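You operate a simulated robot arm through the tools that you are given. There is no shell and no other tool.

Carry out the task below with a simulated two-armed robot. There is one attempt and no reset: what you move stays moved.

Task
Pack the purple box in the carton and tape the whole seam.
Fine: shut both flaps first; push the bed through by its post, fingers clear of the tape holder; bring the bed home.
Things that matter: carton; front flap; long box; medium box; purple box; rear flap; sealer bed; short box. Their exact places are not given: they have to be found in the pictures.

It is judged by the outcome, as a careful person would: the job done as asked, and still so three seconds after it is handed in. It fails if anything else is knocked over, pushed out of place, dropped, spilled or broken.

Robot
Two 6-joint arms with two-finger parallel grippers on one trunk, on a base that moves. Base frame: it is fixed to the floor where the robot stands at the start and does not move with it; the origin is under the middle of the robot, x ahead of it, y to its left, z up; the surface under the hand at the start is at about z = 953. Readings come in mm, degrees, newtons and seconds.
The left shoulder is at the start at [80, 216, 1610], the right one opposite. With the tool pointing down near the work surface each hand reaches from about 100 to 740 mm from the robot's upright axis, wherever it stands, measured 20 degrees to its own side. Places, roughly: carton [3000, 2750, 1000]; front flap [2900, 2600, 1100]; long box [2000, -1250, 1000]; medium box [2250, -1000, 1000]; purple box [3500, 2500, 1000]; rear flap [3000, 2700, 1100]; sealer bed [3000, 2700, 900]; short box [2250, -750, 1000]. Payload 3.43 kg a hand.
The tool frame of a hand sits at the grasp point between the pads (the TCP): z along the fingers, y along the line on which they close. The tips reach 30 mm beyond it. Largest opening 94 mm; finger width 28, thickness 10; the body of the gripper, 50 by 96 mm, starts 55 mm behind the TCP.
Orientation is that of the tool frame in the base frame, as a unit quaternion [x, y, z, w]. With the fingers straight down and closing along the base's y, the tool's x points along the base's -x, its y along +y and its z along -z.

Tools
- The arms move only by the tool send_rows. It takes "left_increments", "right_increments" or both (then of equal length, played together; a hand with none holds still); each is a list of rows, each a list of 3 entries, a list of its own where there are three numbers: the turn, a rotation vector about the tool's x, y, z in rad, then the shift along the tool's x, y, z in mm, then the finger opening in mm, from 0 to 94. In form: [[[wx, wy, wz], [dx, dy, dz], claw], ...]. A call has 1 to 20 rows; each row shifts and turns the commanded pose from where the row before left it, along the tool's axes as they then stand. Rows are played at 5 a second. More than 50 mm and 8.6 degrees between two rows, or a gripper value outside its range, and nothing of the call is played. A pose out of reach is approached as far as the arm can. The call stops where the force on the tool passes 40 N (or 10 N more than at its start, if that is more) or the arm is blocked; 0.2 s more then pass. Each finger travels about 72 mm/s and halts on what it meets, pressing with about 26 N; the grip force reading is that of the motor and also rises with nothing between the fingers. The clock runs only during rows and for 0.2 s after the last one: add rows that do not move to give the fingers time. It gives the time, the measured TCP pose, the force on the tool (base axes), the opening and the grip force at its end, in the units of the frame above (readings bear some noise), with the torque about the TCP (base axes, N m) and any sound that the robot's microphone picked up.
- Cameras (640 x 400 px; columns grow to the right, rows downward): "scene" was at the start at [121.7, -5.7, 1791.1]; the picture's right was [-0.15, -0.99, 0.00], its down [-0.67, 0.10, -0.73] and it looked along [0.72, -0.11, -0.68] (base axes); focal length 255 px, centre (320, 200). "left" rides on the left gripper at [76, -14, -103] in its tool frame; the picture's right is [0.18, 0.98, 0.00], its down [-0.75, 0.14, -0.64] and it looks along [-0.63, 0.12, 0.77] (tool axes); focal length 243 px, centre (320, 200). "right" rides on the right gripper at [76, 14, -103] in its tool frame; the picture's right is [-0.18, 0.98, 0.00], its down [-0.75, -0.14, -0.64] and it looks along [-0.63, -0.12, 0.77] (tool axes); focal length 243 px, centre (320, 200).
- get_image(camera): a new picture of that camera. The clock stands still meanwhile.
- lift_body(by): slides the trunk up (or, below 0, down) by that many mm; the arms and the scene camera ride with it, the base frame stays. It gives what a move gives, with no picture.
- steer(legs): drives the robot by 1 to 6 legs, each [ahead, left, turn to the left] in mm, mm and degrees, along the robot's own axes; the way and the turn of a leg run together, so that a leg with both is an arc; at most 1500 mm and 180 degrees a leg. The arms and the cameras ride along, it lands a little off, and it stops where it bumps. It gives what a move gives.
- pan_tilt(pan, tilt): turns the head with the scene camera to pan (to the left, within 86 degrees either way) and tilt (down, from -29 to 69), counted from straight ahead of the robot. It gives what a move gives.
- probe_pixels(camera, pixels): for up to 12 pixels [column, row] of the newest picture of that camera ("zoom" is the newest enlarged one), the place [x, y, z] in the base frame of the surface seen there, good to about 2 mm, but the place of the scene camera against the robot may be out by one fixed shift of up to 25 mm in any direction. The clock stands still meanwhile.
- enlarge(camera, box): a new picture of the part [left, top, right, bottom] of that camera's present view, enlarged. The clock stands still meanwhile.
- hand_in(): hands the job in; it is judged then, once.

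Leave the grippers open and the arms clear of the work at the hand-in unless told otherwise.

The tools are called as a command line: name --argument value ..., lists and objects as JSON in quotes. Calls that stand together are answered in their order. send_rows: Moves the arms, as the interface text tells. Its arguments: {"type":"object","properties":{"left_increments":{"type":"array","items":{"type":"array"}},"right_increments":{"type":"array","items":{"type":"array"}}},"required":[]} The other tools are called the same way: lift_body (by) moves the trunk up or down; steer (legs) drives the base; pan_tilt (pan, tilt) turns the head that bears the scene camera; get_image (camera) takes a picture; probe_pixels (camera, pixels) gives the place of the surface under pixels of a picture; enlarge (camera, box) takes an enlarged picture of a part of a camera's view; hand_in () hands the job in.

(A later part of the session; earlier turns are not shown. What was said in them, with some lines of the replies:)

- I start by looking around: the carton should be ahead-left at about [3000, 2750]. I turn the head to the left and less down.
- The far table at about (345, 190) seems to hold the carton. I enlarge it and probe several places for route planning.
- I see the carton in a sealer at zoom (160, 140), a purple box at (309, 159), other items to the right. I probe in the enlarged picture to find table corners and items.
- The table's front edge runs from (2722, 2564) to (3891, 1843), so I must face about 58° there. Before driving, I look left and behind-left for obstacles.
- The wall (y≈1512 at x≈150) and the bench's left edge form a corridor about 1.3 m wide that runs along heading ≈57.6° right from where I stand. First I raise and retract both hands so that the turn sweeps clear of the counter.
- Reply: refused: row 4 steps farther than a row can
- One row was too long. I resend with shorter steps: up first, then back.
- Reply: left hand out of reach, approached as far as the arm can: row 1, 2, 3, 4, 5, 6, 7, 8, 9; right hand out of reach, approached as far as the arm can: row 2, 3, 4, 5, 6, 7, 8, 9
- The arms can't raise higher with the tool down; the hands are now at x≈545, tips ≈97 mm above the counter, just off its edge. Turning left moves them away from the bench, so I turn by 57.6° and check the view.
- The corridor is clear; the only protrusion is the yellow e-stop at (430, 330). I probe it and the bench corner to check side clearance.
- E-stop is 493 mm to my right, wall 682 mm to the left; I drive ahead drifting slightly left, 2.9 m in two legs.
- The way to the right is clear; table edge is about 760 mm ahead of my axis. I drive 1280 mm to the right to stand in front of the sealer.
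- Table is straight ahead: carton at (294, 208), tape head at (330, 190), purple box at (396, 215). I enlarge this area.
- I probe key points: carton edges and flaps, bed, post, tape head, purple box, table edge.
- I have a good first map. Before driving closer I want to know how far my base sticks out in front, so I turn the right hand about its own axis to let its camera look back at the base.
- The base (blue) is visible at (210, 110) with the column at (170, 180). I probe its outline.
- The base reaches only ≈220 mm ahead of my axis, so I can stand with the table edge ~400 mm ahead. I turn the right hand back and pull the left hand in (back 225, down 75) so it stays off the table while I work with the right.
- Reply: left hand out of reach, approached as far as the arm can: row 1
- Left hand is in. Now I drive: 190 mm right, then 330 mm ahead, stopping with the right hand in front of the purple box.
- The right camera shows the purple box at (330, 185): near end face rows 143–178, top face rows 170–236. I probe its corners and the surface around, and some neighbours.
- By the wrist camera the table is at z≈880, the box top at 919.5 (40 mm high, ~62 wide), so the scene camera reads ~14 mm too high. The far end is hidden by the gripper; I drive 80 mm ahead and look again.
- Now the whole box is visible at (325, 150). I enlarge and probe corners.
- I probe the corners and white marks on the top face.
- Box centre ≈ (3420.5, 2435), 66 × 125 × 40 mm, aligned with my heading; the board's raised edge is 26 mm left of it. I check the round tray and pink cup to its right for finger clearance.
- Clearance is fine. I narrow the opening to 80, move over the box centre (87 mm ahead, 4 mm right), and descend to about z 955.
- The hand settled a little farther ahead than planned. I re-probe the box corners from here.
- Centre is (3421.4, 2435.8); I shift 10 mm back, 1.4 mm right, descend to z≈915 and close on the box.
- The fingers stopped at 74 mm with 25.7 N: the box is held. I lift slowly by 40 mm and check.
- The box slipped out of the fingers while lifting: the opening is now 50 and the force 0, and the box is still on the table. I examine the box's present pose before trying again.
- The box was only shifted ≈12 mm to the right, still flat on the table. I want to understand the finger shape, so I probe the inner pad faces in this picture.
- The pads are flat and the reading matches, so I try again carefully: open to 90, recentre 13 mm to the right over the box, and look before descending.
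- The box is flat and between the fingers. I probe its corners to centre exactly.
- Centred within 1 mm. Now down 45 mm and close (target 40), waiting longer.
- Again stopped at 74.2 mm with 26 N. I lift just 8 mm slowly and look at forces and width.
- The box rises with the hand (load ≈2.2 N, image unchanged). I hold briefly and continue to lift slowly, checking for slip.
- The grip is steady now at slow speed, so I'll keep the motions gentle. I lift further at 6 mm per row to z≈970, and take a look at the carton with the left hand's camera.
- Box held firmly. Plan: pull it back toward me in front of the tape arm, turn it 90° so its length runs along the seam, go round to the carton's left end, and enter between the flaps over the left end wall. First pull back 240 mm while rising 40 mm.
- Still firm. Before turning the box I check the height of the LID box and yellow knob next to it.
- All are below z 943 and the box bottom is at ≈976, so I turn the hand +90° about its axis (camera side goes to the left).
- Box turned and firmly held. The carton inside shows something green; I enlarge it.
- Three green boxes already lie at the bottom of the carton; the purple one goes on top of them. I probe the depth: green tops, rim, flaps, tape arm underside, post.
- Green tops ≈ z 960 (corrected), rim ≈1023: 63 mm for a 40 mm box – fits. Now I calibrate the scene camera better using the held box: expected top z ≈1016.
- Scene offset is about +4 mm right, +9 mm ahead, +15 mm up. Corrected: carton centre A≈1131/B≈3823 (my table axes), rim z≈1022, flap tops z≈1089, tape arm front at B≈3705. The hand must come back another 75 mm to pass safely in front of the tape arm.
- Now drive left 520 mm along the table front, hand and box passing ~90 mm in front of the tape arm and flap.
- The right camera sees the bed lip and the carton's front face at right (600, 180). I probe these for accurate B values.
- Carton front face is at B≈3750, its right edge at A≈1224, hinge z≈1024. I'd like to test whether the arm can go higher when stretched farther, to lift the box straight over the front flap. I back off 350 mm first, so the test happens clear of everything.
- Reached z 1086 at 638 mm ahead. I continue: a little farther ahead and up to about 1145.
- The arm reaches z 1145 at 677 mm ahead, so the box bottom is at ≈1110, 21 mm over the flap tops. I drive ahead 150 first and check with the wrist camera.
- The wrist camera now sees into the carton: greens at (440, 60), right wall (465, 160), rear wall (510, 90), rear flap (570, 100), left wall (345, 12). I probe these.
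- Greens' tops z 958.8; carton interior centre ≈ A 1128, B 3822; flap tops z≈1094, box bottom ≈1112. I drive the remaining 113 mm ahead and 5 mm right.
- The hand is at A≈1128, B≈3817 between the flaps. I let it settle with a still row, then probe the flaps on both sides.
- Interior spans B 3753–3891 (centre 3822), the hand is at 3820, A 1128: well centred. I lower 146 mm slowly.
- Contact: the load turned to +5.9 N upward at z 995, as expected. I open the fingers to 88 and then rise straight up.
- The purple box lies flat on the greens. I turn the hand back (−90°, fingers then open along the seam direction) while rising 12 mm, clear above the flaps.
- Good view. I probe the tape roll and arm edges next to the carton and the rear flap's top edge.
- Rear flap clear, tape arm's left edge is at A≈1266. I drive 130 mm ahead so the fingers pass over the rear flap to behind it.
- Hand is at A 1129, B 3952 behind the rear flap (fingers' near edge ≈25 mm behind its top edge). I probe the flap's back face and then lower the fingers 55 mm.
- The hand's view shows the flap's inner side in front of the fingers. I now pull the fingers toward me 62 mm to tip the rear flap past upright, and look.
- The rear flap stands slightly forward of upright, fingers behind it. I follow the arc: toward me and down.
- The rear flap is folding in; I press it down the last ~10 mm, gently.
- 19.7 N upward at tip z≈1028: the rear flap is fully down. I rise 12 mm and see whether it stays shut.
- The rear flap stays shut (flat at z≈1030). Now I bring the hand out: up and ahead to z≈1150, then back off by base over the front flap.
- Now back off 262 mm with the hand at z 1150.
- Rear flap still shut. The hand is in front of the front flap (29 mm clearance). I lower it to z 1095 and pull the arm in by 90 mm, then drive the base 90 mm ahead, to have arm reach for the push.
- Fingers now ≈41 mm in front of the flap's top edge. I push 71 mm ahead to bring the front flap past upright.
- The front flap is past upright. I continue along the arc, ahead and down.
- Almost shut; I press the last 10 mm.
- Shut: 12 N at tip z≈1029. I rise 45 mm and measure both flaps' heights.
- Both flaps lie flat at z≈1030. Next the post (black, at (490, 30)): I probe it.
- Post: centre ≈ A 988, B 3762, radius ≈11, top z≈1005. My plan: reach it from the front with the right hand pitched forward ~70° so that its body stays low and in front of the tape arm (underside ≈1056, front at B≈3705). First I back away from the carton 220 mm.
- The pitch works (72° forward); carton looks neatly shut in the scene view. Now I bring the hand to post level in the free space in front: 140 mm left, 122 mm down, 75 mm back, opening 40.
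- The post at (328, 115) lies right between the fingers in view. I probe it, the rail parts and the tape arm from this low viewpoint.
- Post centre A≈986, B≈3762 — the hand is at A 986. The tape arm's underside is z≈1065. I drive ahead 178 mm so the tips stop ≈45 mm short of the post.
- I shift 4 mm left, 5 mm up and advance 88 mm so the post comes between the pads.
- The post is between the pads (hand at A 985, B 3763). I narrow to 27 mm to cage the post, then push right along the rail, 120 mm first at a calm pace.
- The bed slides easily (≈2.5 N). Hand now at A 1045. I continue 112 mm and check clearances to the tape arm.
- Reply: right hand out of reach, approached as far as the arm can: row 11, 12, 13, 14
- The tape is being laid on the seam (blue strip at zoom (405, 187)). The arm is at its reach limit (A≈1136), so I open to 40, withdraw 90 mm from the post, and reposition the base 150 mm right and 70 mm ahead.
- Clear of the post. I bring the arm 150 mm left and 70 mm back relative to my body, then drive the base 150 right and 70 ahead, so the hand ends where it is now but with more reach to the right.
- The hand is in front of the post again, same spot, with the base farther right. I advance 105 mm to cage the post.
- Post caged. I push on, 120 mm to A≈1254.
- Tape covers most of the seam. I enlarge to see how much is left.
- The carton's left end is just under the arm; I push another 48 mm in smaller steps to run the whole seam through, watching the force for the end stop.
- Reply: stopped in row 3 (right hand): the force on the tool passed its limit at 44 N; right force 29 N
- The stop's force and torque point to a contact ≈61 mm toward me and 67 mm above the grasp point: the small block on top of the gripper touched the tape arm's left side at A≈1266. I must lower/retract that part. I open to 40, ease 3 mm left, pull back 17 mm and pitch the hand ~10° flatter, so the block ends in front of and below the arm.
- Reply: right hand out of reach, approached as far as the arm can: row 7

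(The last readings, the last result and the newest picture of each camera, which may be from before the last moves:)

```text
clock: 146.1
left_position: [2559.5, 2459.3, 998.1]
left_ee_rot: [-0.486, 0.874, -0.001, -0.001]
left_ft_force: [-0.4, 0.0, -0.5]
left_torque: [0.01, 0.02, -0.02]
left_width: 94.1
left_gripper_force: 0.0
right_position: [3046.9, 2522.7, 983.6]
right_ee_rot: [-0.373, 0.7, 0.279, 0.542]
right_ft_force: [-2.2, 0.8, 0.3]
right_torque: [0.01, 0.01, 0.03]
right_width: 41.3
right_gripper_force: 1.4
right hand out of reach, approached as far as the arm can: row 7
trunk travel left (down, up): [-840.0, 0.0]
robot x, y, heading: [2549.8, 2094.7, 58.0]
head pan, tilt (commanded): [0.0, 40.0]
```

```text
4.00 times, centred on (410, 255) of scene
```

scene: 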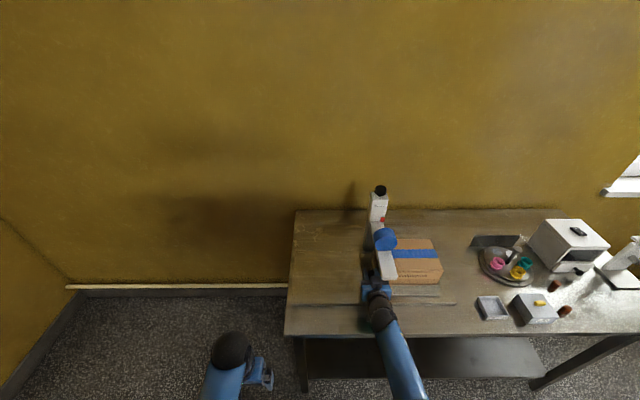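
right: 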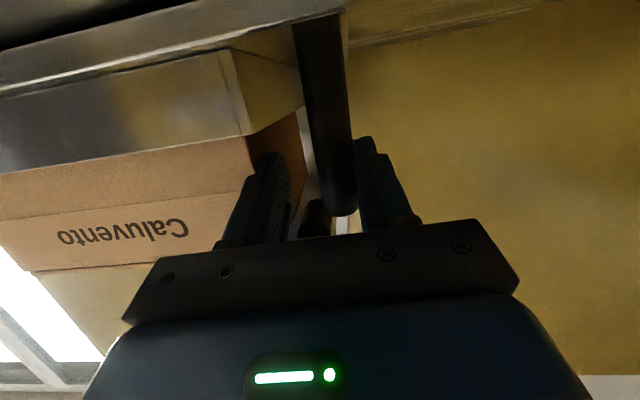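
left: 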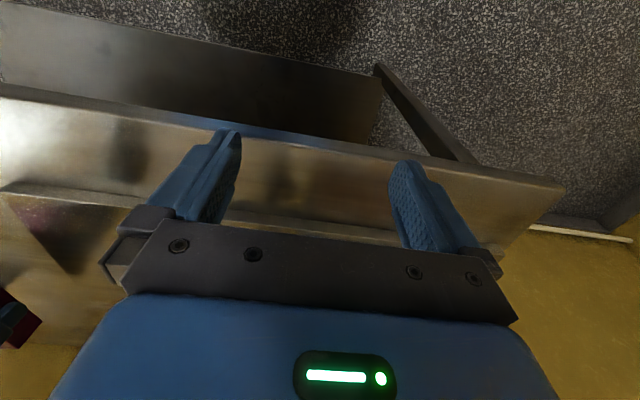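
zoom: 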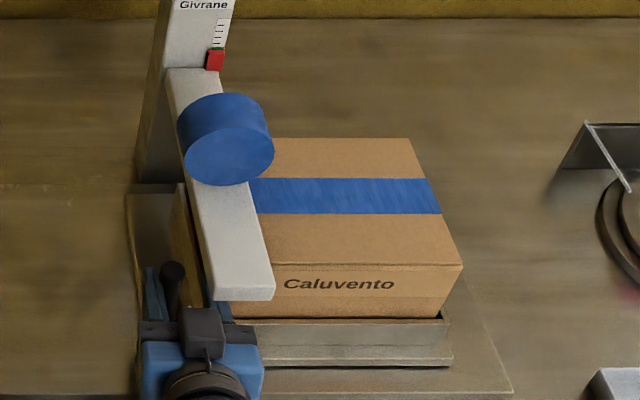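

No contact force now (2 N): the hand sits at A 1260, B 3750 with the block in front of the arm, the left finger touching the post (≈1254). I push right gently in 5 mm steps to find the bed's end of travel.

send_rows --right_increments '[[[0, 0, 0], [0, -4, 0.2], 40], [[0, 0, 0], [0, -5, 0.2], 40], [[0, 0, 0], [0, -5, 0.2], 40], [[0, 0, 0], [0, 0, 0], 40]]'

get_image --camera "right"

enlarge --camera "scene" --box '[350, 205, 470, 305]'

```text
clock: 147.1
left_position: [2556.9, 2460.3, 998.5]
left_ee_rot: [-0.487, 0.873, -0.001, 0.0]
left_ft_force: [-0.1, -0.3, 0.2]
left_torque: [0.03, 0.02, -0.02]
left_width: 94.0
left_gripper_force: 0.0
right_position: [3052.2, 2518.6, 983.7]
right_ee_rot: [-0.372, 0.684, 0.292, 0.556]
right_ft_force: [-16.8, 12.2, 0.5]
right_torque: [0.27, 0.23, 0.25]
right_width: 46.1
right_gripper_force: 4.9
trunk travel left (down, up): [-840.0, 0.0]
robot x, y, heading: [2544.2, 2091.8, 58.3]
head pan, tilt (commanded): [0.0, 40.0]
```

```text
taken
```

right: 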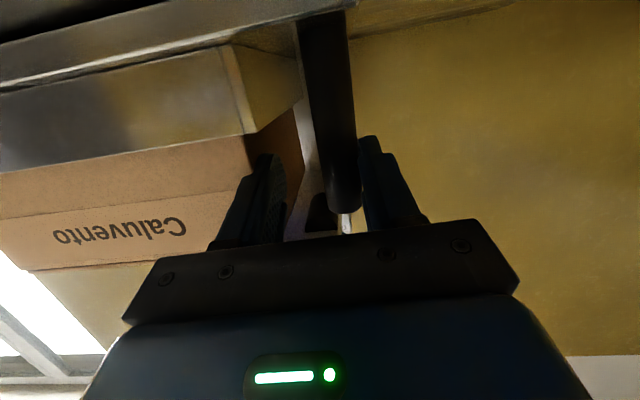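

```text
4.00 times, centred on (410, 255) of scene
```

zoom: 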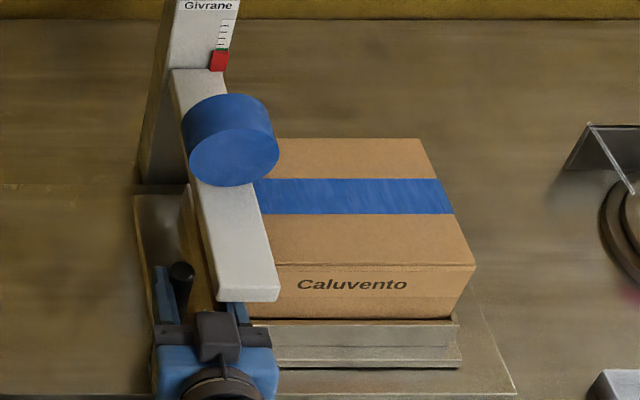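

20.8 N against the push with almost no torque: the post itself resists now — perhaps the bed's end stop. I probe the post, carton's left end and what's beneath the arm.

probe_pixels --camera "right" --pixels '[[330, 120], [322, 150], [335, 180], [345, 150], [285, 130], [300, 125], [230, 180], [346, 222], [320, 210], [290, 60], [270, 90], [350, 100]]'

enlarge --camera "right" --box '[220, 80, 420, 240]'

```text
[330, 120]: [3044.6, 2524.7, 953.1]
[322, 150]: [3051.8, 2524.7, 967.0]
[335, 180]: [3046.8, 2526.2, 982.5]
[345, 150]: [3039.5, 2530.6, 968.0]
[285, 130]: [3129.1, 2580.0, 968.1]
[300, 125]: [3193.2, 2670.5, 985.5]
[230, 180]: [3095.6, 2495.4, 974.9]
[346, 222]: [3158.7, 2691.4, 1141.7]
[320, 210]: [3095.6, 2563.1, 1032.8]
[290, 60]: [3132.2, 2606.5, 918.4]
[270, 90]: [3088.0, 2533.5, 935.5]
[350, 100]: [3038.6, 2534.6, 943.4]
```

```text
2.50 times, centred on (320, 160) of right
```

zoom: 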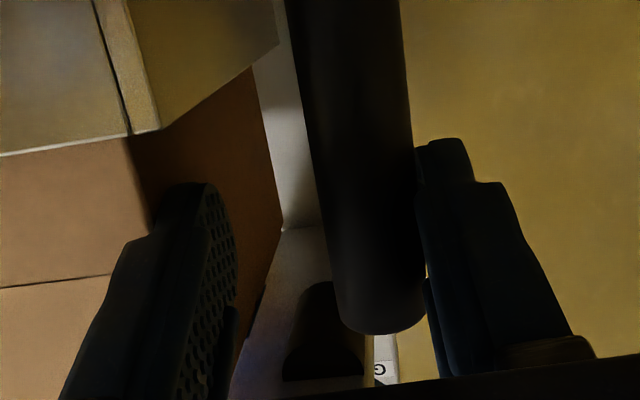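

The carton's left end (A≈1300) has passed the roller (A≈1280, z≈1033), and the right finger is now close to the carton wall. To be sure about the end stop, I ease left 7 mm, close to 27 around the post, then press right gently again.

send_rows --right_increments '[[[0, 0, 0], [0, 4, 0], 40], [[0, 0, 0], [0, 4, 0], 40], [[0, 0, 0], [0, 0, 0], 34], [[0, 0, 0], [0, 0, 0], 29], [[0, 0, 0], [0, 0, 0], 29], [[0, 0, 0], [0, 0, 0], 29]]'

get_image --camera "right"

```text
clock: 148.5
left_position: [2558.8, 2459.7, 998.7]
left_ee_rot: [-0.486, 0.874, -0.001, 0.0]
left_ft_force: [0.0, -0.1, -0.2]
left_torque: [0.01, 0.03, -0.05]
left_width: 94.0
left_gripper_force: 0.0
right_position: [3049.0, 2523.0, 984.7]
right_ee_rot: [-0.37, 0.686, 0.29, 0.556]
right_ft_force: [-10.1, 7.4, 1.7]
right_torque: [0.18, 0.2, 0.14]
right_width: 36.3
right_gripper_force: 6.2
trunk travel left (down, up): [-840.0, 0.0]
robot x, y, heading: [2547.8, 2095.8, 58.2]
head pan, tilt (commanded): [0.0, 40.0]
```

```text
taken
```

right: 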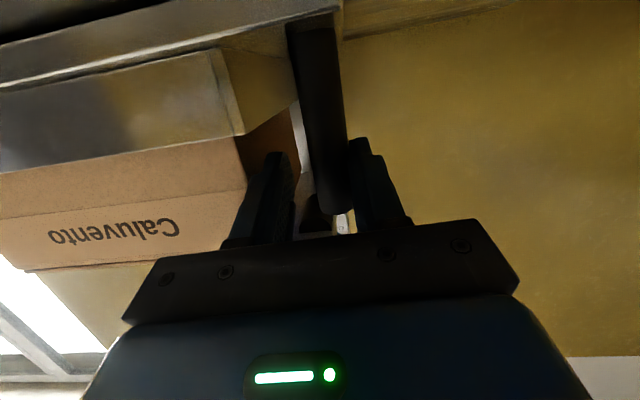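

The opening is held at 36 mm with 12 N against it and the post doesn't move from A≈1257: the bed is at its end stop after ≈271 mm of travel, the whole seam has run under the roller. Now I bring the bed home: cage the post and pull left.

send_rows --right_increments '[[[0, 0, 0], [0, 4, -0.1], 28], [[0, 0, 0], [0, 4, -0.1], 27], [[0, 0, 0], [0, 6, -0.2], 27], [[0, 0, 0], [0, 8, -0.3], 27], [[0, 0, 0], [0, 8, -0.3], 27], [[0, 0, 0], [0, 8, -0.3], 27], [[0, 0, 0], [0, 8, -0.3], 27], [[0, 0, 0], [0, 8, -0.3], 27], [[0, 0, 0], [0, 8, -0.3], 27], [[0, 0, 0], [0, 8, -0.3], 27], [[0, 0, 0], [0, 8, -0.3], 27]]'

get_image --camera "right"

enlarge --camera "scene" --box '[330, 205, 450, 305]'

```text
clock: 150.9
left_position: [2559.6, 2460.0, 998.0]
left_ee_rot: [-0.486, 0.874, 0.0, -0.001]
left_ft_force: [-0.6, -0.4, -0.6]
left_torque: [0.01, -0.01, -0.03]
left_width: 93.8
left_gripper_force: 0.1
right_position: [2984.6, 2560.7, 982.4]
right_ee_rot: [-0.37, 0.686, 0.291, 0.555]
right_ft_force: [1.3, -1.0, 1.5]
right_torque: [0.04, -0.02, -0.05]
right_width: 28.7
right_gripper_force: 1.4
trunk travel left (down, up): [-840.0, 0.0]
robot x, y, heading: [2549.1, 2088.4, 58.2]
head pan, tilt (commanded): [0.0, 40.0]
```

```text
taken
```

right: 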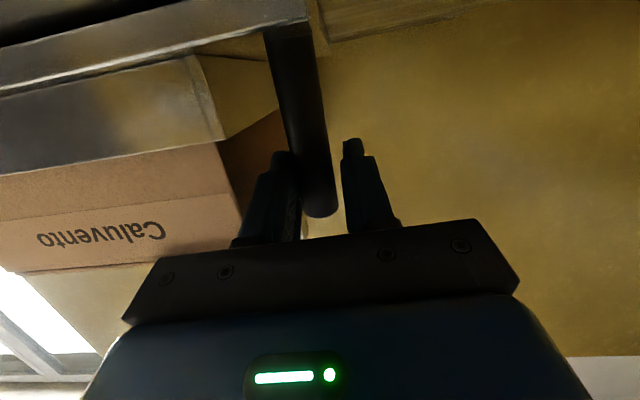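

```text
4.00 times, centred on (390, 255) of scene
```

zoom: 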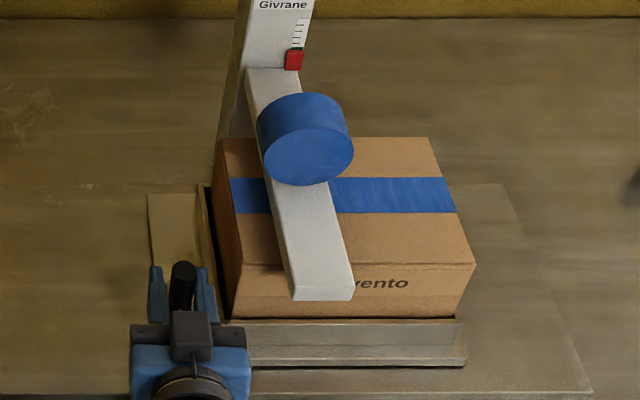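

The tape reaches all the way to the carton's left edge (zoom (232, 195)). I continue pulling the bed left, 152 mm.

send_rows --right_increments '[[[0, 0, 0], [0, 8, -0.3], 27], [[0, 0, 0], [0, 8, -0.3], 27], [[0, 0, 0], [0, 8, -0.3], 27], [[0, 0, 0], [0, 8, -0.3], 27], [[0, 0, 0], [0, 8, -0.3], 27], [[0, 0, 0], [0, 8, -0.3], 27], [[0, 0, 0], [0, 8, -0.3], 27], [[0, 0, 0], [0, 8, -0.3], 27], [[0, 0, 0], [0, 8, -0.3], 27], [[0, 0, 0], [0, 8, -0.3], 27], [[0, 0, 0], [0, 8, -0.3], 27], [[0, 0, 0], [0, 8, -0.3], 27], [[0, 0, 0], [0, 8, -0.3], 27], [[0, 0, 0], [0, 8, -0.3], 27], [[0, 0, 0], [0, 8, -0.3], 27], [[0, 0, 0], [0, 8, -0.3], 27], [[0, 0, 0], [0, 8, -0.3], 27], [[0, 0, 0], [0, 8, -0.3], 27], [[0, 0, 0], [0, 8, -0.3], 27]]'

get_image --camera "right"

get_image --camera "scene"

```text
clock: 154.9
left_position: [2559.1, 2459.3, 998.1]
left_ee_rot: [-0.487, 0.874, 0.0, -0.001]
left_ft_force: [-0.7, 0.6, -0.3]
left_torque: [0.0, 0.01, 0.01]
left_width: 93.9
left_gripper_force: 0.0
right_position: [2855.1, 2640.9, 982.2]
right_ee_rot: [-0.37, 0.686, 0.291, 0.555]
right_ft_force: [1.4, -2.7, 0.3]
right_torque: [0.04, 0.02, -0.03]
right_width: 28.1
right_gripper_force: 1.4
trunk travel left (down, up): [-840.0, 0.0]
robot x, y, heading: [2548.2, 2093.6, 58.1]
head pan, tilt (commanded): [0.0, 40.0]
```

```text
taken
```

right: 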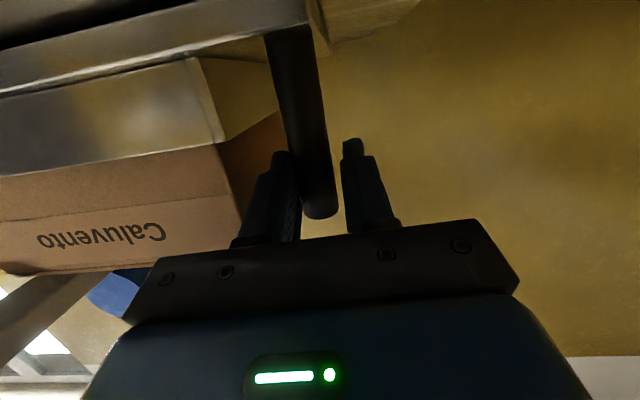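

```text
taken
```

scene: 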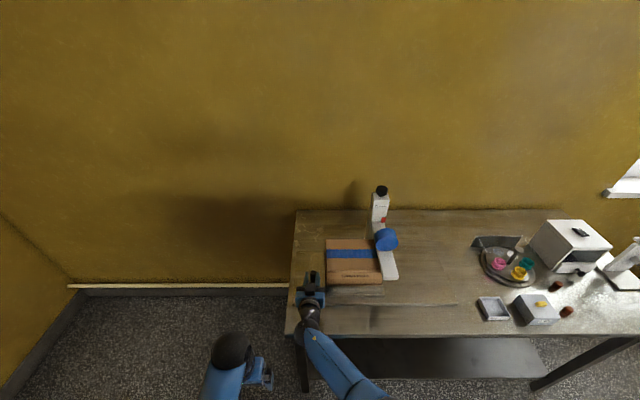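

Everything moves smoothly; the seam shows tape along its full length. 49 mm remain to home; I pull 40 mm, then in fine steps until it meets the home stop.

send_rows --right_increments '[[[0, 0, 0], [0, 8, -0.3], 27], [[0, 0, 0], [0, 8, -0.3], 27], [[0, 0, 0], [0, 8, -0.3], 27], [[0, 0, 0], [0, 8, -0.3], 27], [[0, 0, 0], [0, 6, -0.2], 27], [[0, 0, 0], [0, 4, -0.1], 27], [[0, 0, 0], [0, 0, 0], 27]]'

send_rows --right_increments '[[[0, 0, 0], [0, 3, -0.1], 27], [[0, 0, 0], [0, 3, -0.1], 27], [[0, 0, 0], [0, 2, -0.1], 27], [[0, 0, 0], [0, 0, 0], 27]]'

get_image --camera "right"

```text
clock: 156.5
left_position: [2560.6, 2458.5, 998.7]
left_ee_rot: [-0.486, 0.874, 0.001, -0.002]
left_ft_force: [0.1, 0.2, -0.5]
left_torque: [-0.01, 0.01, -0.04]
left_width: 93.8
left_gripper_force: 0.0
right_position: [2818.3, 2664.2, 982.7]
right_ee_rot: [-0.37, 0.686, 0.291, 0.555]
right_ft_force: [1.1, -1.7, 0.2]
right_torque: [0.01, 0.06, -0.06]
right_width: 28.2
right_gripper_force: 0.6
trunk travel left (down, up): [-840.0, 0.0]
robot x, y, heading: [2544.2, 2094.7, 58.3]
head pan, tilt (commanded): [0.0, 40.0]
```

```text
clock: 157.5
left_position: [2560.3, 2459.3, 998.8]
left_ee_rot: [-0.487, 0.874, 0.001, -0.001]
left_ft_force: [0.0, 0.3, -0.1]
left_torque: [-0.04, 0.01, 0.0]
left_width: 94.0
left_gripper_force: 0.1
right_position: [2813.1, 2667.5, 981.9]
right_ee_rot: [-0.369, 0.686, 0.29, 0.555]
right_ft_force: [1.9, -0.9, -0.7]
right_torque: [0.0, 0.01, -0.03]
right_width: 28.3
right_gripper_force: 1.2
trunk travel left (down, up): [-840.0, 0.0]
robot x, y, heading: [2545.4, 2090.8, 58.5]
head pan, tilt (commanded): [0.0, 40.0]
```

```text
taken
```

right: 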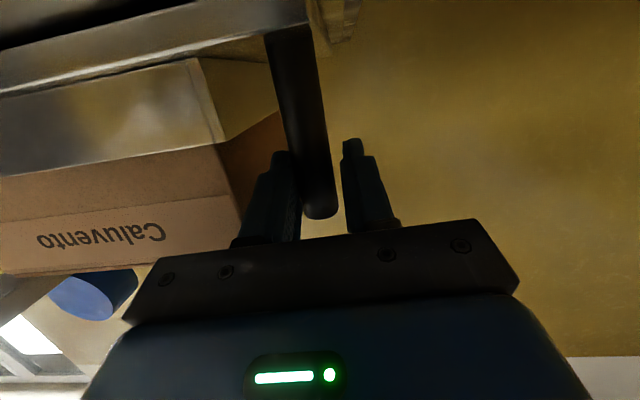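

The hand is at A≈985, and the force still low. I probe the post to compare with its original position.

probe_pixels --camera "right" --pixels '[[290, 60], [275, 60], [308, 60], [300, 110], [287, 110], [318, 110], [315, 180], [220, 110], [255, 150], [245, 160]]'

enlarge --camera "right" --box '[180, 0, 420, 240]'

```text
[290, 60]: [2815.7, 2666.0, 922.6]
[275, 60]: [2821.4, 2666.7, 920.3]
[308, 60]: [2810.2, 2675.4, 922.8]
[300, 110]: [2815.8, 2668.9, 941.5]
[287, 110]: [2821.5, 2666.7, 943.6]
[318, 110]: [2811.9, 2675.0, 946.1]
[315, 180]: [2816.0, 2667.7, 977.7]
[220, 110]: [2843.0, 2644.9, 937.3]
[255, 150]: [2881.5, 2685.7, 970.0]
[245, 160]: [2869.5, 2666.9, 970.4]
```

```text
1.67 times, centred on (300, 120) of right
```

zoom: 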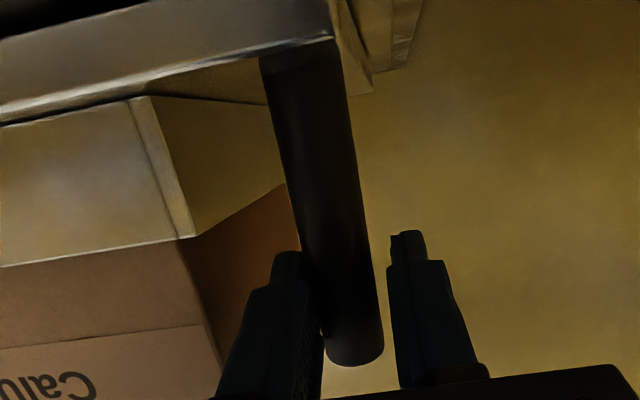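

The post is within 1–2 mm of its original place but no stop felt yet. I continue left in 2 mm steps to find the stop.

send_rows --right_increments '[[[0, 0, 0], [0, 2, -0.1], 27], [[0, 0, 0], [0, 2, -0.1], 27], [[0, 0, 0], [0, 2, -0.1], 27], [[0, 0, 0], [0, 0, 0], 27]]'

get_image --camera "right"

probe_pixels --camera "right" --pixels '[[290, 60], [300, 110], [287, 110], [318, 110], [220, 110], [255, 150], [245, 160]]'

```text
clock: 158.5
left_position: [2561.8, 2458.3, 1000.9]
left_ee_rot: [-0.486, 0.874, 0.0, -0.001]
left_ft_force: [0.9, 0.3, 0.4]
left_torque: [0.04, 0.01, -0.01]
left_width: 94.1
left_gripper_force: 0.1
right_position: [2809.3, 2670.8, 981.5]
right_ee_rot: [-0.369, 0.686, 0.292, 0.555]
right_ft_force: [7.2, -4.5, 0.9]
right_torque: [0.13, 0.02, -0.1]
right_width: 31.7
right_gripper_force: 4.7
trunk travel left (down, up): [-840.0, 0.0]
robot x, y, heading: [2546.5, 2090.9, 58.3]
head pan, tilt (commanded): [0.0, 40.0]
```

```text
taken
```

right: 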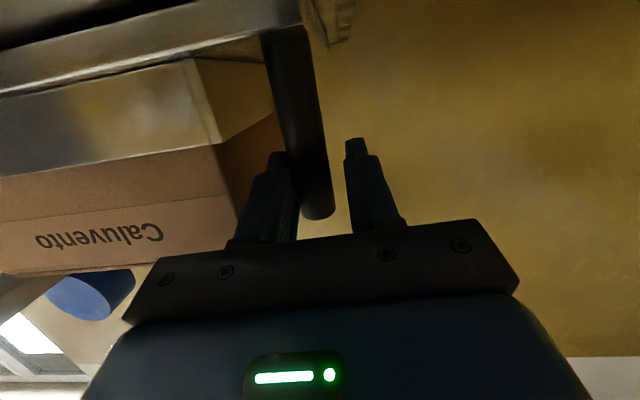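

```text
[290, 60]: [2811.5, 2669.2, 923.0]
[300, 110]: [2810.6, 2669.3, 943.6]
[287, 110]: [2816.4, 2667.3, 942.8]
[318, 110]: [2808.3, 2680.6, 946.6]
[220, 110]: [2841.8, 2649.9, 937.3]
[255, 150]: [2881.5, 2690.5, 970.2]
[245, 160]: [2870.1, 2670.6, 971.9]
```

8.5 N of resistance and the fingers spread to 31.7: the bed is at its home stop. I open to 42, centre 3 mm to the right, and withdraw along the finger axis.

send_rows --right_increments '[[[0, 0, 0], [0, 0, 0], 36], [[0, 0, 0], [0, 0, 0], 42], [[0, 0, 0], [0, -3, 0], 42], [[0, 0, 0], [0, 0, 0], 42], [[0, 0, 0], [0, 0, -6], 42], [[0, 0, 0], [0, 0, -10], 42], [[0, 0, 0], [0, 0, -12], 42], [[0, 0, 0], [0, 0, -15], 42], [[0, 0, 0], [0, 0, -20], 42], [[0, 0, 0], [0, 0, -25], 42], [[0, 0, 0], [0, 0, -30], 42], [[0, 0, 0], [0, 0, 0], 42]]'

get_image --camera "right"

get_image --camera "scene"

```text
clock: 161.1
left_position: [2559.9, 2459.6, 999.1]
left_ee_rot: [-0.486, 0.874, 0.0, -0.002]
left_ft_force: [-34.8, 2.3, 8.3]
left_torque: [-0.39, -2.15, -1.02]
left_width: 76.2
left_gripper_force: 0.1
right_position: [2746.7, 2572.5, 1006.1]
right_ee_rot: [-0.369, 0.687, 0.289, 0.556]
right_ft_force: [0.2, -0.2, -0.4]
right_torque: [0.0, 0.02, 0.0]
right_width: 42.1
right_gripper_force: 0.0
trunk travel left (down, up): [-840.0, 0.0]
robot x, y, heading: [2549.7, 2093.0, 58.2]
head pan, tilt (commanded): [0.0, 40.0]
```

```text
taken
```

right: 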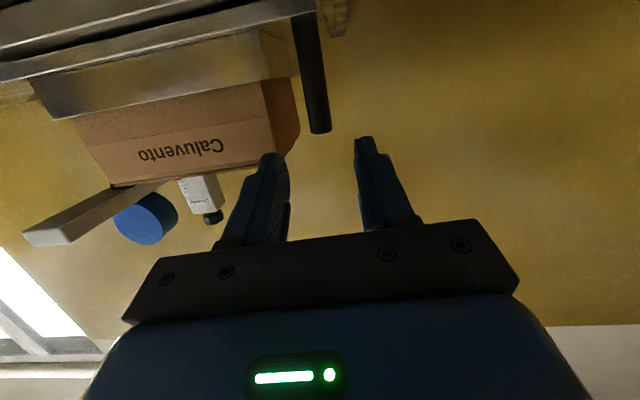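

```text
taken
```

scene: 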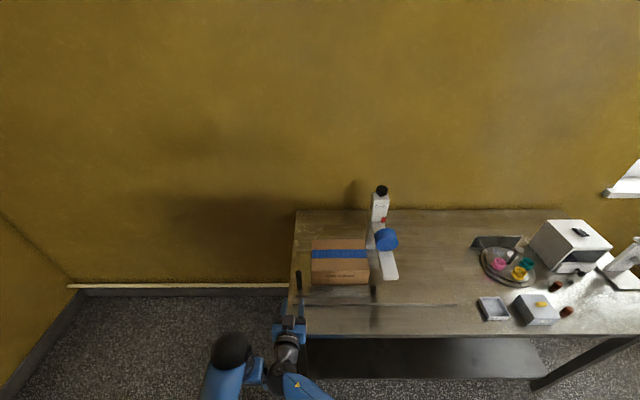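

The right wrist, coming back, pressed on the left hand (34.8 N on the left). The carton is fine. I move the right hand 60 mm to the right to separate them.

send_rows --right_increments '[[[0, 0, 0], [0, -10, 0], 42], [[0, 0, 0], [0, -15, 0], 42], [[0, 0, 0], [0, -20, 0], 42], [[0, 0, 0], [0, -20, 0], 42], [[0, 0, 0], [0, -20, 0], 42], [[0, 0, 0], [0, 0, 0], 42]]'

get_image --camera "scene"

```text
clock: 162.5
left_position: [2560.2, 2458.8, 999.5]
left_ee_rot: [-0.485, 0.874, 0.0, -0.001]
left_ft_force: [-0.4, 0.0, -0.2]
left_torque: [0.01, 0.04, 0.03]
left_width: 94.1
left_gripper_force: 0.0
right_position: [2815.5, 2525.9, 1009.1]
right_ee_rot: [-0.37, 0.686, 0.291, 0.555]
right_ft_force: [0.4, 0.4, -0.8]
right_torque: [0.0, 0.03, 0.02]
right_width: 41.8
right_gripper_force: 0.1
trunk travel left (down, up): [-840.0, 0.0]
robot x, y, heading: [2548.6, 2093.3, 58.2]
head pan, tilt (commanded): [0.0, 40.0]
```

```text
taken
```

scene: 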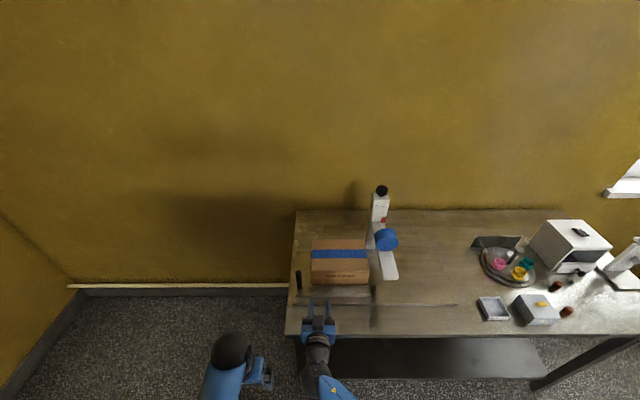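

Separated, the left hand reads normal again. I back the base off 300 mm to clear the work and inspect the result.

steer --legs '[[-300, 0, 0]]'

send_rows --right_increments '[[[0, 0, 0], [0, 0, 0], 94], [[0, 0, 0], [0, 0, 0], 94], [[0, 0, 0], [0, 0, 0], 94]]'

enlarge --camera "scene" --box '[265, 165, 425, 300]'

get_image --camera "scene"

```text
clock: 164.5
left_position: [2401.7, 2204.3, 998.7]
left_ee_rot: [-0.488, 0.873, -0.001, -0.003]
left_ft_force: [0.5, 0.4, 0.5]
left_torque: [-0.04, 0.02, -0.01]
left_width: 94.0
left_gripper_force: 0.1
right_position: [2656.4, 2272.4, 1007.2]
right_ee_rot: [-0.37, 0.687, 0.29, 0.554]
right_ft_force: [-0.7, 0.6, 0.1]
right_torque: [0.01, 0.01, 0.0]
right_width: 42.0
right_gripper_force: 0.0
trunk travel left (down, up): [-840.0, 0.0]
robot x, y, heading: [2387.8, 1837.1, 58.6]
head pan, tilt (commanded): [0.0, 40.0]
```

```text
clock: 165.3
left_position: [2400.2, 2202.3, 998.3]
left_ee_rot: [-0.487, 0.873, 0.0, -0.001]
left_ft_force: [-0.6, 0.0, 0.2]
left_torque: [-0.01, 0.03, 0.02]
left_width: 93.9
left_gripper_force: 0.1
right_position: [2655.2, 2270.0, 1009.4]
right_ee_rot: [-0.37, 0.686, 0.291, 0.555]
right_ft_force: [0.4, 0.5, -0.6]
right_torque: [-0.01, 0.0, 0.03]
right_width: 93.8
right_gripper_force: 0.1
trunk travel left (down, up): [-840.0, 0.0]
robot x, y, heading: [2389.4, 1840.1, 58.4]
head pan, tilt (commanded): [0.0, 40.0]
```

```text
2.96 times, centred on (345, 232) of scene
```

zoom: 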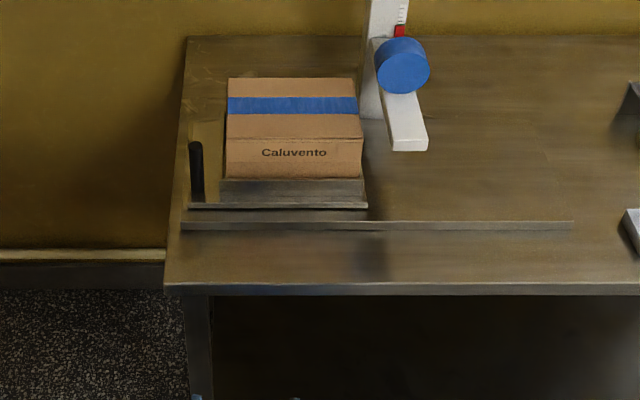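

```text
taken
```

scene: 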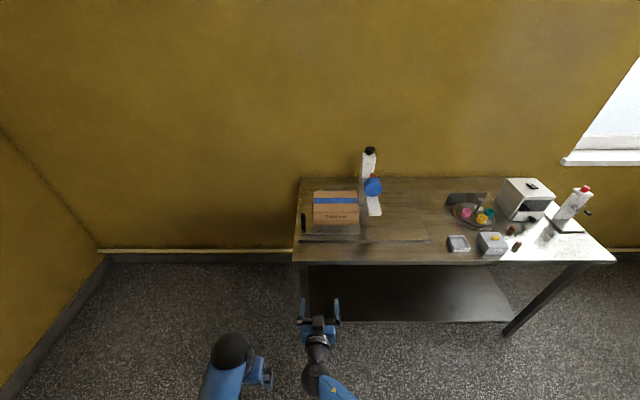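

The seam is taped from end to end and the bed looks home. I zoom closer to check both tape ends and flatness.

enlarge --camera "scene" --box '[295, 180, 375, 245]'

probe_pixels --camera "zoom" --pixels '[[160, 130], [500, 130], [330, 130], [330, 90], [330, 185], [60, 190], [150, 130], [508, 130], [505, 300], [150, 300]]'

```text
6.15 times, centred on (335, 212) of scene
```

zoom: 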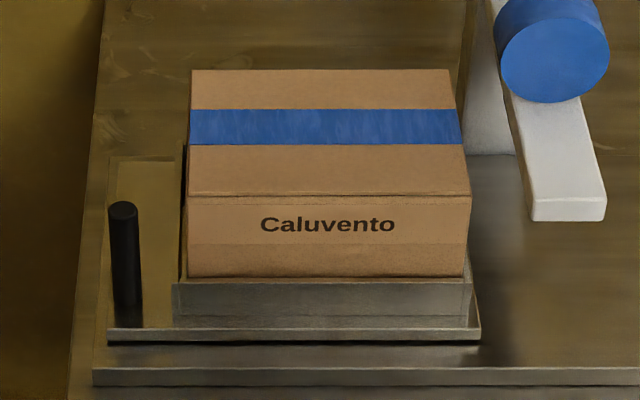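

```text
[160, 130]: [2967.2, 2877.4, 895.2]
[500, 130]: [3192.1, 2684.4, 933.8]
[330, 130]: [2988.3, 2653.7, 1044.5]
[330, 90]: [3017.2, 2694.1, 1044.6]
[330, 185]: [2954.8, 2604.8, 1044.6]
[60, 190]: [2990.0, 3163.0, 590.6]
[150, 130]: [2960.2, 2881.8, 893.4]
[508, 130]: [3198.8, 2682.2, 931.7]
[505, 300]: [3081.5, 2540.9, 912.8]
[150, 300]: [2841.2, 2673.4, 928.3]
```

The tape covers the seam fully. Finally I check the post and carton positions against the start readings (post ≈(2830, 2687), carton front corners A≈1035/1234 in scene readings).

probe_pixels --camera "zoom" --pixels '[[122, 210], [122, 240], [192, 268], [462, 268], [112, 325], [478, 325], [174, 300], [471, 300], [565, 205], [548, 60]]'

get_image --camera "left"

```text
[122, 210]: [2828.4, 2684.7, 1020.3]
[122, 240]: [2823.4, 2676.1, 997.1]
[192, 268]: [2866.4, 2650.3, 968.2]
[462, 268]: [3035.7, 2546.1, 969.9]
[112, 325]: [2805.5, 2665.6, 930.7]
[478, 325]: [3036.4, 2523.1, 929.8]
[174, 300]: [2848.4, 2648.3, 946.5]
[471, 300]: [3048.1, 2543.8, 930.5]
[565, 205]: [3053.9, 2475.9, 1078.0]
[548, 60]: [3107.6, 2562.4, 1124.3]
```

```text
taken
```

left: 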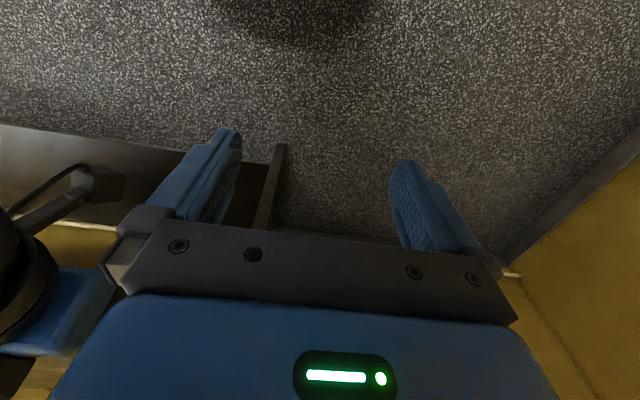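

Post (2828, 2685, 1020 vs. 2828, 2689, 1019 at the start) is home, the flaps are flat, tape runs the full seam, the grippers are open and both arms are well off the table. I hand in.

hand_in

```text
The job is handed in.
```

I packed the purple box in the carton, taped the whole seam and returned the bed home, then handed the job in. I haven't seen how it was judged.

- **Box:** it lies flat on top of the three green boxes that were already in the carton. My first grip slipped and shifted it about 12 mm on the table. It stayed upright, and the second grip held.
- **Flaps:** I shut the rear flap first, then the front. Both stayed flat.
- **Tape:** the bed went through to its end stop, and the tape runs from one end of the seam to the other.
- **Bed:** it is back against its home stop. The post reads within about 4 mm of where it started.
- **Carton:** it reads about 4 mm to the right of its starting place. That is close to the measuring noise, so I left it.

**Contacts during the work:**
- **Tape holder:** while pushing the bed through, a small block on top of the right gripper touched the left side of the tape arm, with about 44 N, before the move stopped. The fingers did not touch it and I saw nothing moved or damaged, but you asked for the hand to stay clear of it.
- **Hands:** as I withdrew, the right wrist pressed on the left hand with about 35 N. I separated them and both hands read normally afterwards.

Both grippers are open and the arms are clear of the table.
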